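You operate a simulated robot arm through the tools that you are given. There is no shell and no other tool. Be economical: measure what you need, move in short steps, check, and stop when the job is done.

Carry out the task below with a simulated robot arm. There is one attempt and no reset: what you move stays moved.

TASK
Pull the tile box lid open.

It is judged by the outcome, as a careful person would: the job done as asked, and still so three seconds after it is handed in. It fails if anything else is knocked over, pushed out of place, dropped, spilled or broken.

THE ROBOT
A 7-joint arm with a two-finger parallel gripper, fixed in place. Base frame: the origin is at the foot of the arm, x ahead of it, y to its left, z up; the work surface is at about z = 0. Lengths are in mm, angles in degrees, forces in N, time in s.
With the tool pointing down near the work surface it reaches from about 240 to 620 mm from the base axis. Its first joint turns from -66.0 to 66.0 degrees. Payload 2.6 kg.
Tool frame: the origin (TCP) lies between the finger pads and is the grasp point; the fingertips stand 30 mm ahead of it; z points along the fingers, y is the line along which they close. The gripper opens to 94 mm. The fingers are 28 mm wide and 10 mm thick; the gripper's body (50 by 96 mm) begins 55 mm behind the TCP.
Orientation is that of the tool frame in the base frame, as a unit quaternion [x, y, z, w]. With the fingers straight down and closing along the base's y, the tool's x points along the base's -x, its y along +y and its z along -z.

THE INTERFACE
- The arm moves only by the tool jog_arm. Its argument "deltas" is a list of rows, each a list of 7 numbers: the turn, a rotation vector about the base's x, y, z in units of 60 degrees (1.0 is 60 degrees), then the shift along the base's x, y, z in units of 500 mm (1.0 is 500 mm), then the gripper command, from -1 (shut) to 1 (fully open), values between in proportion. In form: [[ax, ay, az, x, y, z, jaw], ...]. A call has 1 to 8 rows; each row is the pose to reach, as a shift and turn from the pose commanded when the call began. A call with a number of a shift or a turn outside -1 to 1 is refused whole. A row lasts 0.2 s, in which the tool goes at most 50 mm and 8.6 degrees; a call with a longer step from one row to the next is refused whole, and so is a gripper value outside its range. A pose out of reach is approached as far as the arm can. The call stops where the force on the tool passes 40 N (or 10 N more than at its start, if that is more) or the arm is blocked; 0.2 s more then pass. The fingers move at their own pace (about 72 mm/s each) and stop on an object; they squeeze with about 34 N. The grip force told is the motor's: it shows also when the fingers shut on nothing. Time passes only in rows, and 0.2 s behind the last, so rows that repeat a pose let the fingers close. It gives the time, the measured TCP pose, the force on the tool (base axes), the opening and the grip force at its end, in the units of the frame above (readings bear some noise), and new pictures: "show" is both (left out), scene, wrist or none.
- Cameras (640 x 400 px; columns grow to the right, rows downward): "scene" is fixed at [42.1, 437, 567.8]; the picture's right is [-0.69, -0.72, 0.00], its down [-0.39, 0.37, -0.84] and it looks along [0.61, -0.58, -0.54] (base axes); focal length 371 px, centre (320, 200). "wrist" rides on the gripper at [-37, 0, -58] in the tool frame; the picture's right is [0.00, -1.00, 0.00], its down [0.97, 0.00, -0.24] and it looks along [0.24, 0.00, 0.97] (tool axes); focal length 218 px, centre (320, 200).
- measure_at(camera, pixels): for up to 12 pixels [column, row] of the newest picture of that camera ("zoom" is the newest enlarged one), the place [x, y, z] in the base frame of the surface seen there, good to about 3 mm. No time passes.
- zoom(camera, box): a new picture of the part [left, top, right, bottom] of that camera's present view, enlarged. No time passes.
- job_done(): hands the job in; it is judged then, once.

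Work in short steps. Measure before you move; look again where a grasp or a placing could have gone wrong, and mend it. You have 60 turns and 120 pictures in all, the two below and enlarged ones among them. Open the gripper and draw the arm clear of the work before you hand the job in, unless the task says otherwise; then end with one line.

The tools are called after "Emit:" as a command line: name --pt "numbers of a row" for each row, then --argument value for the rest, lists and objects as JSON in quotes. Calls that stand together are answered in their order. jog_arm: Moves the arm, as the interface text tells. Its arguments: {"type":"object","properties":{"deltas":{"type":"array","items":{"type":"array","items":{"type":"number"}}},"show":{"type":"string","enum":["both","scene","wrist","none"]}},"required":["deltas"]} The other tools are called the same way: measure_at (camera, pixels) gives the place of the surface under pixels of a picture; zoom (camera, box) takes an enlarged picture of a part of a camera's view; job_done () hands the job in.

At the start:

```text
t: 0.0
position: [365.1, 96.5, 260.0]
orientation: [0.0, 1.0, 0.0, 0.001]
contact_force: [0.3, -0.4, -0.1]
opening: 94.2
gripper_force: 0.2
```

scene: 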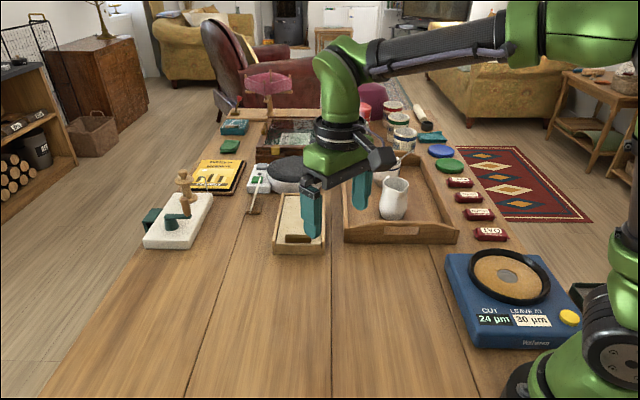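
wrist: 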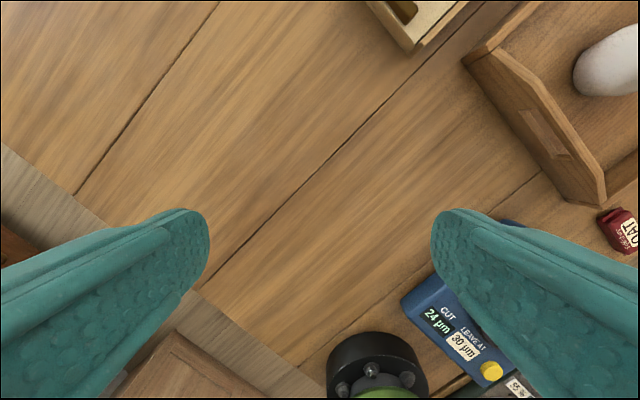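

The tile box is probably the narrow wooden box near scene (299,222). I'll enlarge that part first.

Emit:
zoom --camera "scene" --box '[220, 150, 380, 270]'

Emit:
zoom --camera "scene" --box '[200, 60, 360, 180]'

Emit:
zoom --camera "wrist" --box '[340, 0, 500, 100]'

```text
3.33 times, centred on (300, 210) of scene
```

zoom: 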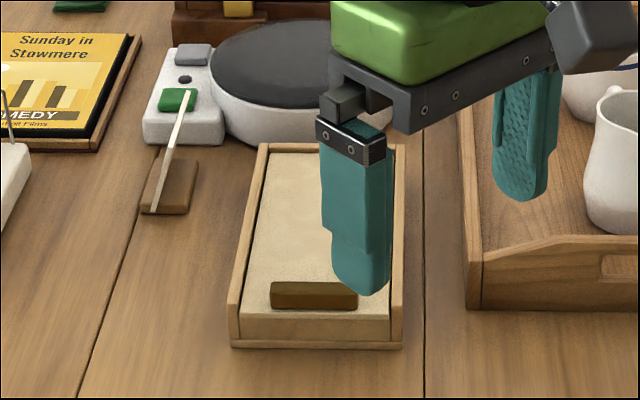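

```text
3.33 times, centred on (280, 120) of scene
```

zoom: 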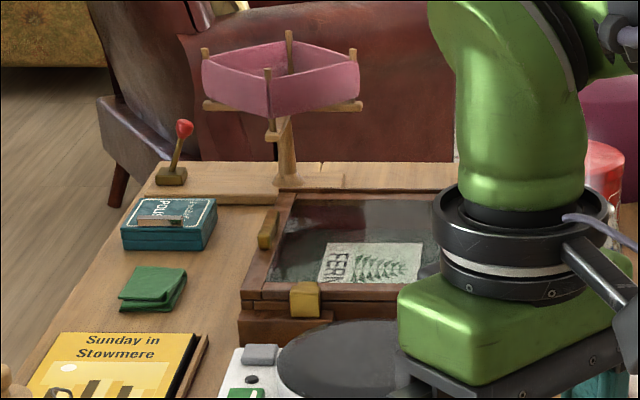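

```text
4.00 times, centred on (420, 50) of wrist
```

zoom: 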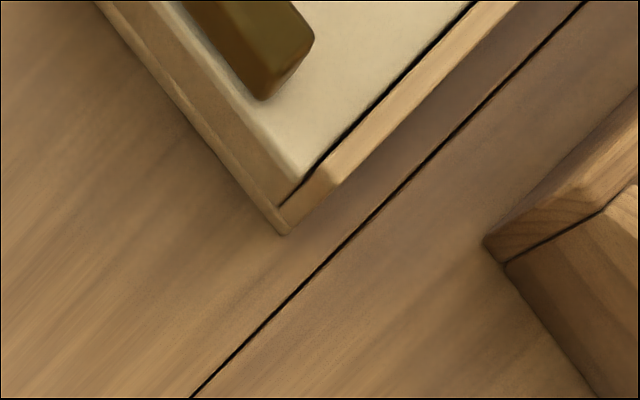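

The box at zoom (315,250) has a lid in grooves with a brown tab, so it looks like a sliding lid. I'll measure the tab and box edges.

Emit:
measure_at --camera "scene" --pixels '[[287, 236], [309, 236], [287, 240.5], [309, 240.5], [274, 253], [324, 253], [283, 194], [278, 246], [320, 246], [290, 210], [298, 248], [298, 228]]'

Emit:
zoom --camera "scene" --box '[265, 215, 335, 260]'

```text
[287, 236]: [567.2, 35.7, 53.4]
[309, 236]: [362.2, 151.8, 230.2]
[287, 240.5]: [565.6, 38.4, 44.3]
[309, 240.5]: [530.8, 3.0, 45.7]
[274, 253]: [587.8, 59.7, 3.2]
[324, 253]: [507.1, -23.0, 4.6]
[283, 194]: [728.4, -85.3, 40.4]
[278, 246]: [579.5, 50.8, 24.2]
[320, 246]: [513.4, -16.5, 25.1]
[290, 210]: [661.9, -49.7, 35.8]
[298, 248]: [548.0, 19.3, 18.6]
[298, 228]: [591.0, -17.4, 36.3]
```

```text
8.89 times, centred on (300, 238) of scene
```

zoom: 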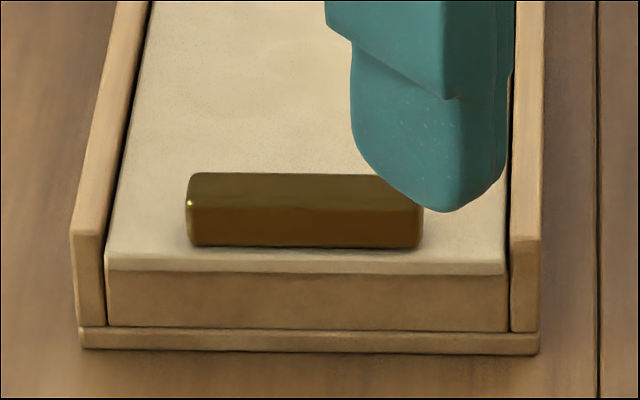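

Emit:
measure_at --camera "zoom" --pixels '[[205, 177], [205, 203], [205, 240], [350, 179], [350, 205], [350, 240], [415, 225], [192, 225], [300, 255], [300, 165], [90, 220], [525, 220]]'

```text
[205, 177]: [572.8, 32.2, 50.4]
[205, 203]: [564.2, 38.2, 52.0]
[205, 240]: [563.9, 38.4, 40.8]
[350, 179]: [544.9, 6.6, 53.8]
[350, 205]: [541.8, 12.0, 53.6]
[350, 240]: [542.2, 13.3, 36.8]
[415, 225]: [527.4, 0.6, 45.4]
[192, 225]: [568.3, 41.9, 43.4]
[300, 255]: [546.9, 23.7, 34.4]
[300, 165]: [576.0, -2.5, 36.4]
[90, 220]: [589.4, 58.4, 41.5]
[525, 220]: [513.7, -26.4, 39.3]
```

The tab is centred near (551,18), z 36 to 53, and is about 9 mm thick along the pull direction (-0.71,+0.71). I'll move above it, turning 45° so that the fingers close along the pull direction.

Emit:
jog_arm --pt "0 0 0.125 0.062 -0.026 -0.03 0" --pt "0 0 0.25 0.124 -0.052 -0.06 0" --pt "0 0 0.375 0.186 -0.078 -0.09 0" --pt "0 0 0.5 0.248 -0.104 -0.12 0" --pt "0 0 0.625 0.31 -0.13 -0.15 0" --pt "0 0 0.75 0.372 -0.157 -0.18 0" --pt "0 0 0.75 0.372 -0.157 -0.18 0"

```text
t: 1.6
position: [549.7, 17.8, 169.9]
orientation: [-0.384, 0.924, 0.0, 0.0]
contact_force: [1.2, -0.5, -0.2]
opening: 47.3
gripper_force: 0.1
```

scene: 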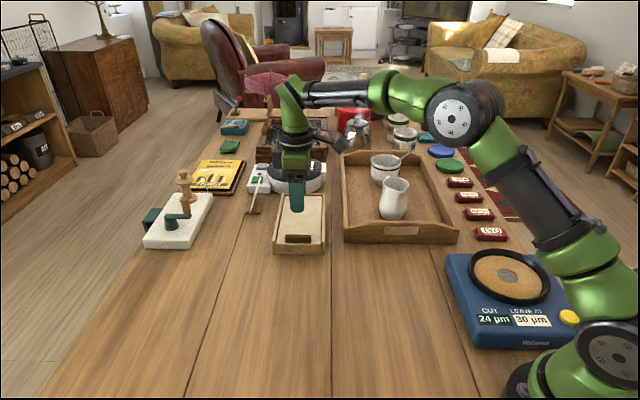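
wrist: 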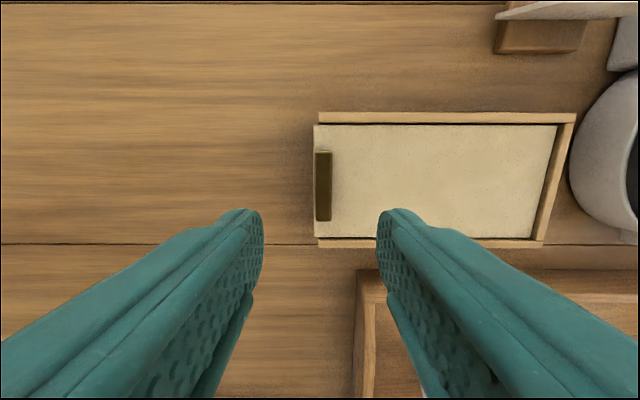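

The wrist view shows the tab at (323,186), square to the fingers. I'll check its place with the wrist camera.

Emit:
measure_at --camera "wrist" --pixels '[[318, 186], [323, 158], [323, 186], [323, 214], [328, 186], [345, 186], [540, 186]]'

```text
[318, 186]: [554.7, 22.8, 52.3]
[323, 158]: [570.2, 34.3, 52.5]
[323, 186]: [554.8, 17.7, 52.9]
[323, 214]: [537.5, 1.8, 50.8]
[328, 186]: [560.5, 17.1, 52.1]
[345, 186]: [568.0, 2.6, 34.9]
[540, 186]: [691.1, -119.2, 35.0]
```

The tab's centre is about (554,18). I descend to TCP z 70, putting the fingertips just above the lid.

Emit:
jog_arm --pt "0 0 0 0.004 0 -0.06 0" --pt "0 0 0 0.004 0 -0.12 0" --pt "0 0 0 0.004 0 -0.17 0" --pt "0 0 0 0.004 0 -0.2 0" --pt "0 0 0 0.004 0 -0.2 0"

Emit:
zoom --camera "scene" --box '[255, 185, 345, 265]'

```text
t: 2.8
position: [553.6, 16.4, 67.6]
orientation: [-0.382, 0.924, 0.0, 0.0]
contact_force: [-0.4, 1.2, -0.5]
opening: 47.1
gripper_force: 0.0
```

scene: 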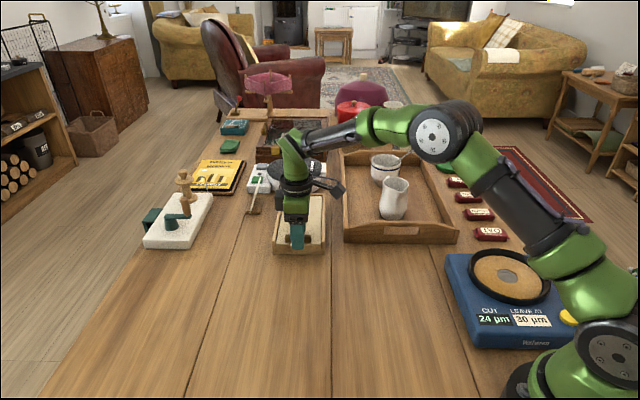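
wrist: 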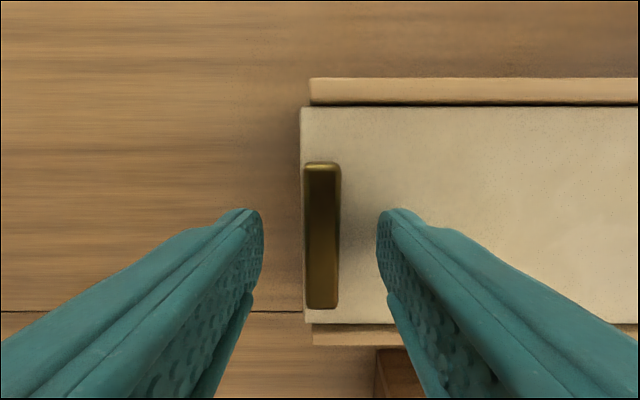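

```text
5.00 times, centred on (300, 225) of scene
```

zoom: 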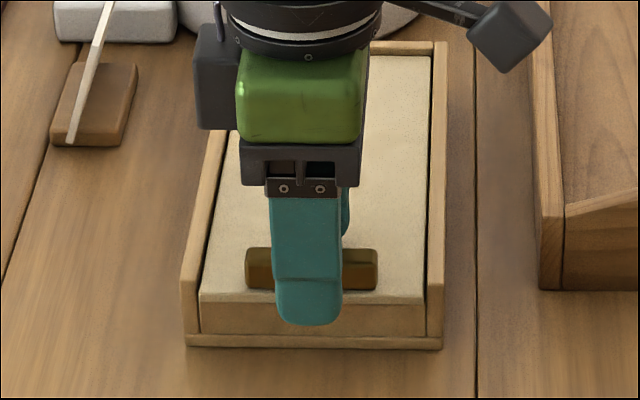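

The fingers straddle the tab, which is centred between them. I close.

Emit:
jog_arm --pt "0 0 0 0 0 0.003 -1" --pt "0 0 0 0 0 0.003 -1" --pt "0 0 0 0 0 0.003 -1" --show "wrist"

```text
t: 3.6
position: [553.2, 17.0, 71.7]
orientation: [-0.383, 0.924, 0.0, 0.0]
contact_force: [1.6, 0.5, -3.9]
opening: 13.5
gripper_force: 45.1
```

wrist: 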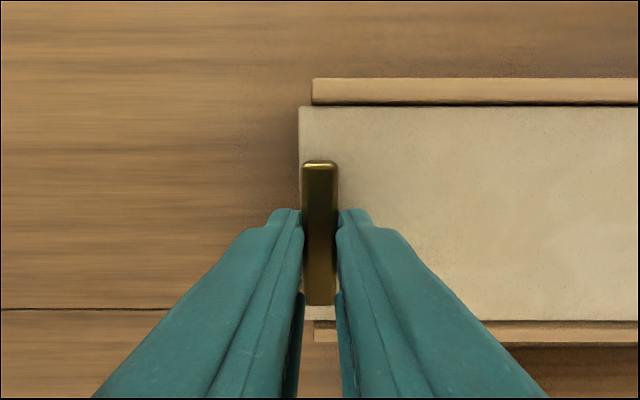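

The tab is held (opening 13.5 mm, 45 N). I pull gently 20 mm along (-0.707,+0.707).

Emit:
jog_arm --pt "0 0 0 -0.007 0.007 0 -1" --pt "0 0 0 -0.014 0.014 0 -1" --pt "0 0 0 -0.021 0.021 0 -1" --pt "0 0 0 -0.028 0.028 0 -1"

```text
t: 4.6
position: [537.8, 32.4, 71.2]
orientation: [-0.384, 0.924, 0.002, -0.001]
contact_force: [10.1, 10.3, -20.1]
opening: 13.7
gripper_force: 45.5
```

scene: 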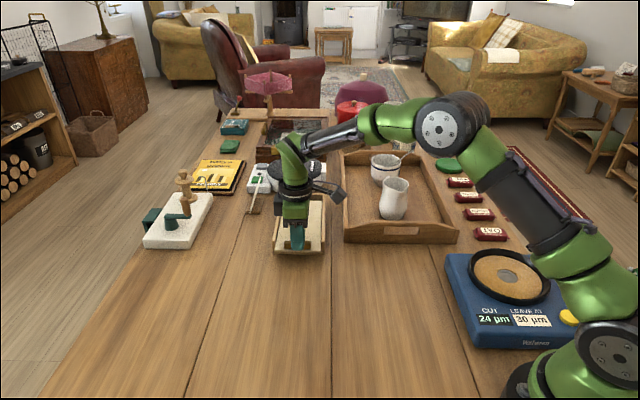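
wrist: 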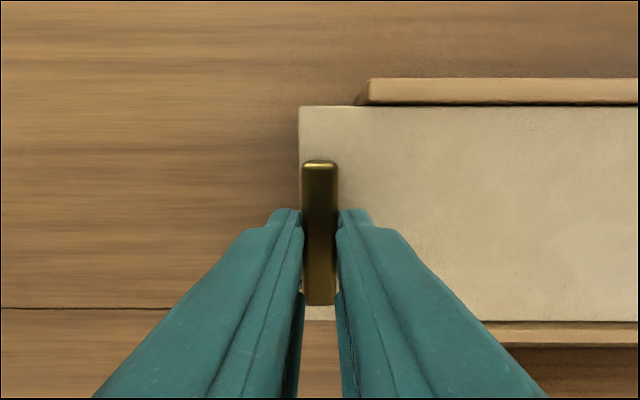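

The lid slides and the box stays put. There is side force of +10/+10 and -20 N down, so I ease the command slightly (+1,+1,-1.5 mm) and keep pulling.

Emit:
jog_arm --pt "0 0 0 0.002 0.002 -0.003 -1" --pt "0 0 0 -0.008 0.012 -0.003 -1" --pt "0 0 0 -0.018 0.022 -0.003 -1" --pt "0 0 0 -0.028 0.032 -0.003 -1" --pt "0 0 0 -0.038 0.042 -0.003 -1" --show "none"

```text
t: 5.8
position: [520.1, 50.0, 70.5]
orientation: [-0.382, 0.924, -0.002, -0.001]
contact_force: [-4.6, -4.8, -2.7]
opening: 13.4
gripper_force: 45.2
```

Forces are now low. I continue another 50 mm.

Emit:
jog_arm --pt "0 0 0 -0.01 0.01 0 -1" --pt "0 0 0 -0.02 0.02 0 -1" --pt "0 0 0 -0.03 0.03 0 -1" --pt "0 0 0 -0.04 0.04 0 -1" --pt "0 0 0 -0.05 0.05 0 -1" --pt "0 0 0 -0.06 0.06 0 -1" --pt "0 0 0 -0.07 0.07 0 -1"

```text
t: 7.4
position: [484.8, 86.4, 70.8]
orientation: [-0.381, 0.924, -0.001, 0.0]
contact_force: [-18.2, -19.0, 26.5]
opening: 13.1
gripper_force: 45.3
```

scene: 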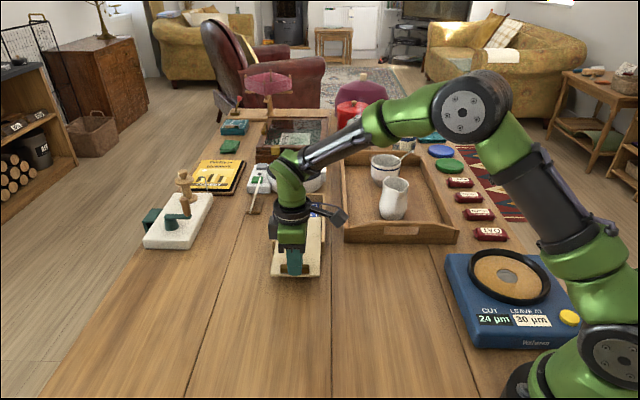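
wrist: 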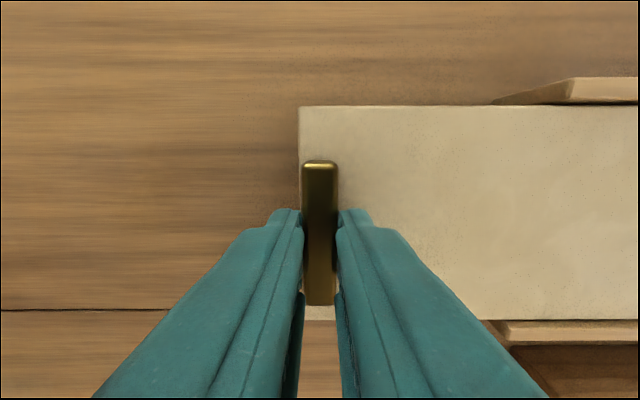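

About 97 mm is open so far. I ease the side force (-1,-1,+1.5 mm) and pull a little further, then look.

Emit:
jog_arm --pt "0 0 0 -0.003 -0.003 0.003 -1" --pt "0 0 0 -0.011 0.005 0.003 -1" --pt "0 0 0 -0.019 0.013 0.003 -1" --pt "0 0 0 -0.027 0.021 0.003 -1" --pt "0 0 0 -0.033 0.027 0.003 -1" --show "none"

Emit:
zoom --camera "scene" --box '[240, 180, 360, 300]'

```text
t: 8.6
position: [468.6, 102.9, 70.7]
orientation: [-0.385, 0.923, 0.001, 0.0]
contact_force: [9.1, 8.1, -18.8]
opening: 12.9
gripper_force: 44.7
```

```text
3.33 times, centred on (300, 240) of scene
```

zoom: 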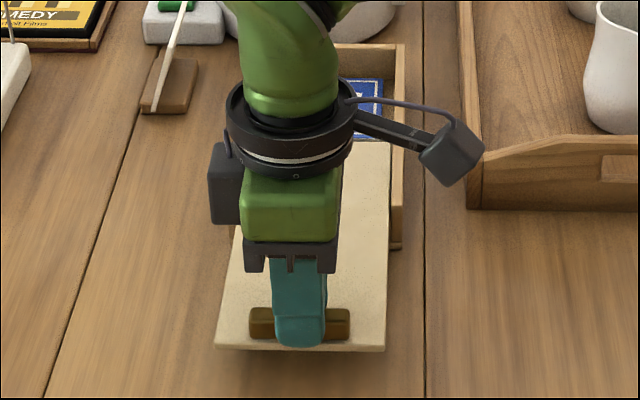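

The lid is 120 mm out with tiles visible inside. I relieve the forces and draw a little further, watching for a stop.

Emit:
jog_arm --pt "0 0 0 0.0015 0.0015 -0.002 -1" --pt "0 0 0 -0.0055 0.0085 -0.002 -1" --pt "0 0 0 -0.0125 0.0155 -0.002 -1" --pt "0 0 0 -0.0195 0.0225 -0.002 -1" --pt "0 0 0 -0.0265 0.0295 -0.002 -1"

```text
t: 9.8
position: [453.7, 116.4, 70.8]
orientation: [-0.383, 0.924, 0.0, 0.0]
contact_force: [9.9, 9.0, -8.8]
opening: 13.5
gripper_force: 45.4
```

scene: 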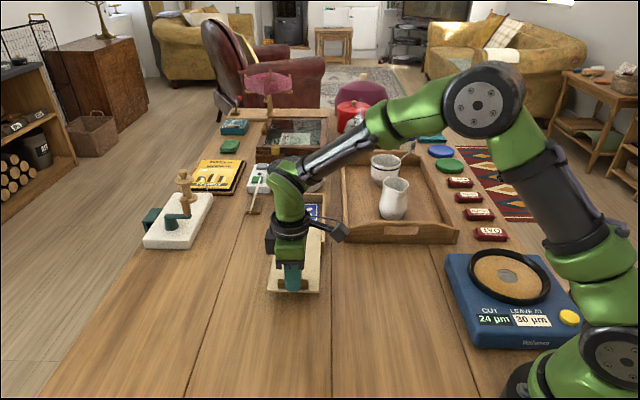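
wrist: 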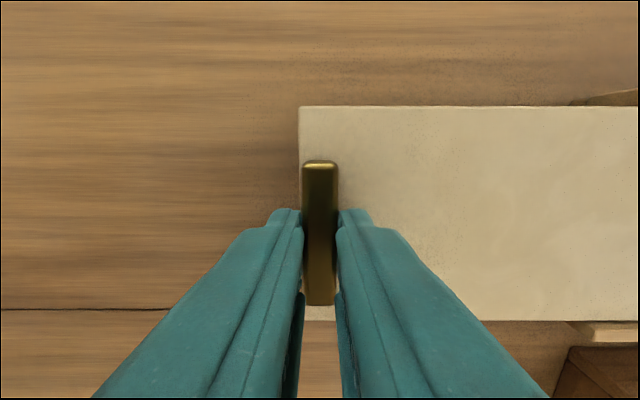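

About 140 mm is open and the lid is still in its grooves. I release the tab and rise straight up.

Emit:
jog_arm --pt "0 0 0 0 0 0 -0.2" --pt "0 0 0 0 0 0 -0.2" --pt "0 0 0 0 0 0.05 -0.2" --pt "0 0 0 0 0 0.13 -0.2" --pt "0 0 0 -0.05 0.0 0.22 0" --pt "0 0 0 -0.12 0.05 0.3 0.5" --pt "0 0 0 -0.2 0.05 0.36 1"

Emit:
zoom --camera "scene" --box '[240, 180, 360, 300]'

```text
refused: row 5 steps farther than a row can; nothing moved
```

```text
3.33 times, centred on (300, 240) of scene
```

zoom: 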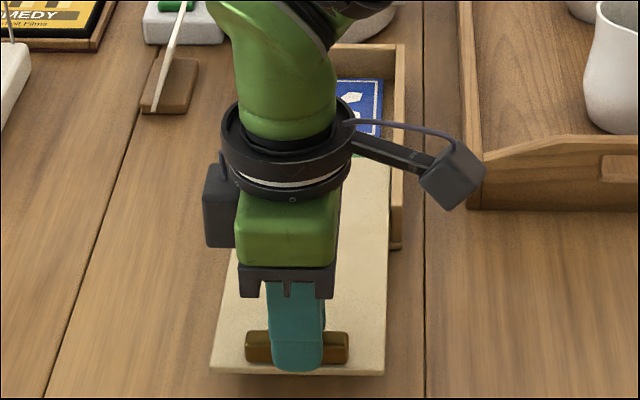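

One row's step was too long. I send the same release and rise in smaller steps.

Emit:
jog_arm --pt "0 0 0 0 0 0 -0.3" --pt "0 0 0 0 0 0 -0.3" --pt "0 0 0 0 0 0.03 -0.3" --pt "0 0 0 0 0 0.09 -0.3" --pt "0 0 0 0 0 0.17 -0.3" --pt "0 0 0 -0.04 0 0.24 -0.3" --pt "0 0 0 -0.11 0 0.29 -0.3" --pt "0 0 0 -0.19 0 0.32 -0.3"

Emit:
zoom --camera "scene" --box '[240, 180, 360, 300]'

```text
t: 11.6
position: [357.4, 112.2, 229.4]
orientation: [-0.383, 0.924, 0.0, 0.0]
contact_force: [-0.4, 0.8, 0.1]
opening: 33.1
gripper_force: 0.0
```

scene: 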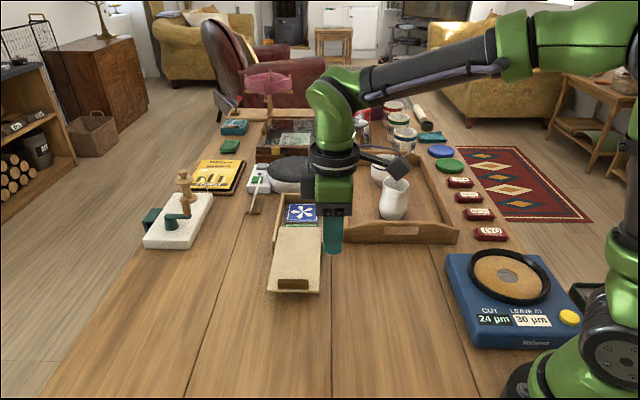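
wrist: 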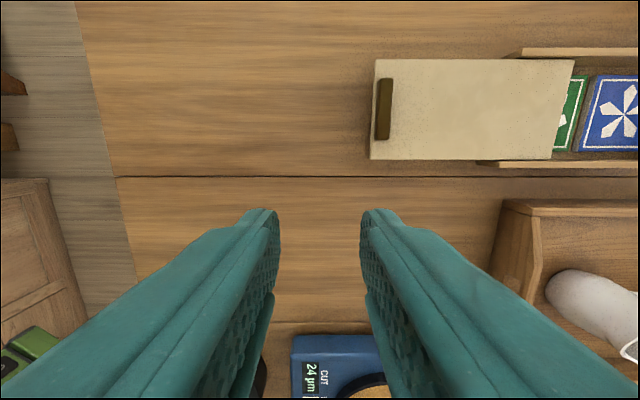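

```text
3.33 times, centred on (300, 240) of scene
```

zoom: 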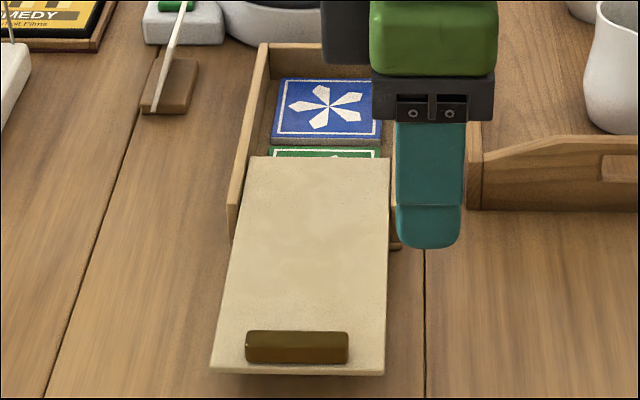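

The lid is open with the tiles in view and the box hasn't moved. I'll check that the lid is still level, and open the gripper.

Emit:
measure_at --camera "zoom" --pixels '[[315, 170], [315, 250], [300, 320], [230, 360], [370, 360], [260, 165], [380, 170]]'

Emit:
jog_arm --pt "0 0 0 0 0 0.02 1" --pt "0 0 0 0 0 0.04 1" --pt "0 0 0 0 0 0.04 1" --pt "0 0 0 0 0 0.04 1" --show "scene"

```text
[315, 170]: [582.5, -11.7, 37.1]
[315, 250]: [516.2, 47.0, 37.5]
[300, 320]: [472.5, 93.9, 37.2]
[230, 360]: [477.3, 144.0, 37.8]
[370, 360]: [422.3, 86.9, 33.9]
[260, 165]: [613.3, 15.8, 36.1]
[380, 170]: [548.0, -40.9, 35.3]
```

```text
t: 12.6
position: [359.5, 114.8, 249.9]
orientation: [-0.383, 0.924, 0.0, -0.001]
contact_force: [-0.1, 0.7, -0.1]
opening: 93.9
gripper_force: 0.0
```

scene: 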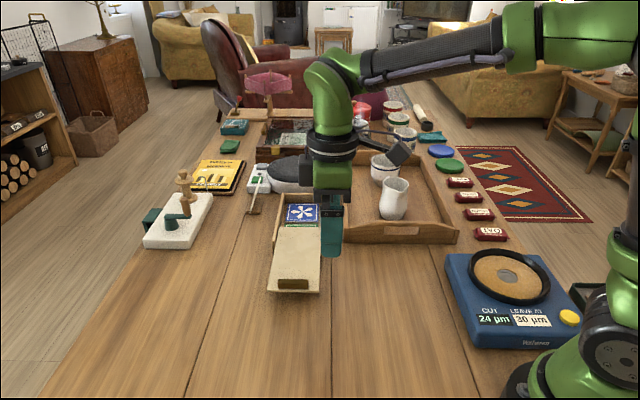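

The lid is level (z about 36 all over) and steady, the gripper is open and clear, and nothing else has moved. I hand it in.

Emit:
job_done

```text
The job is handed in.
```

The tile box lid is pulled open about 140 mm, still level in its grooves with the tiles showing, and nothing else was disturbed.
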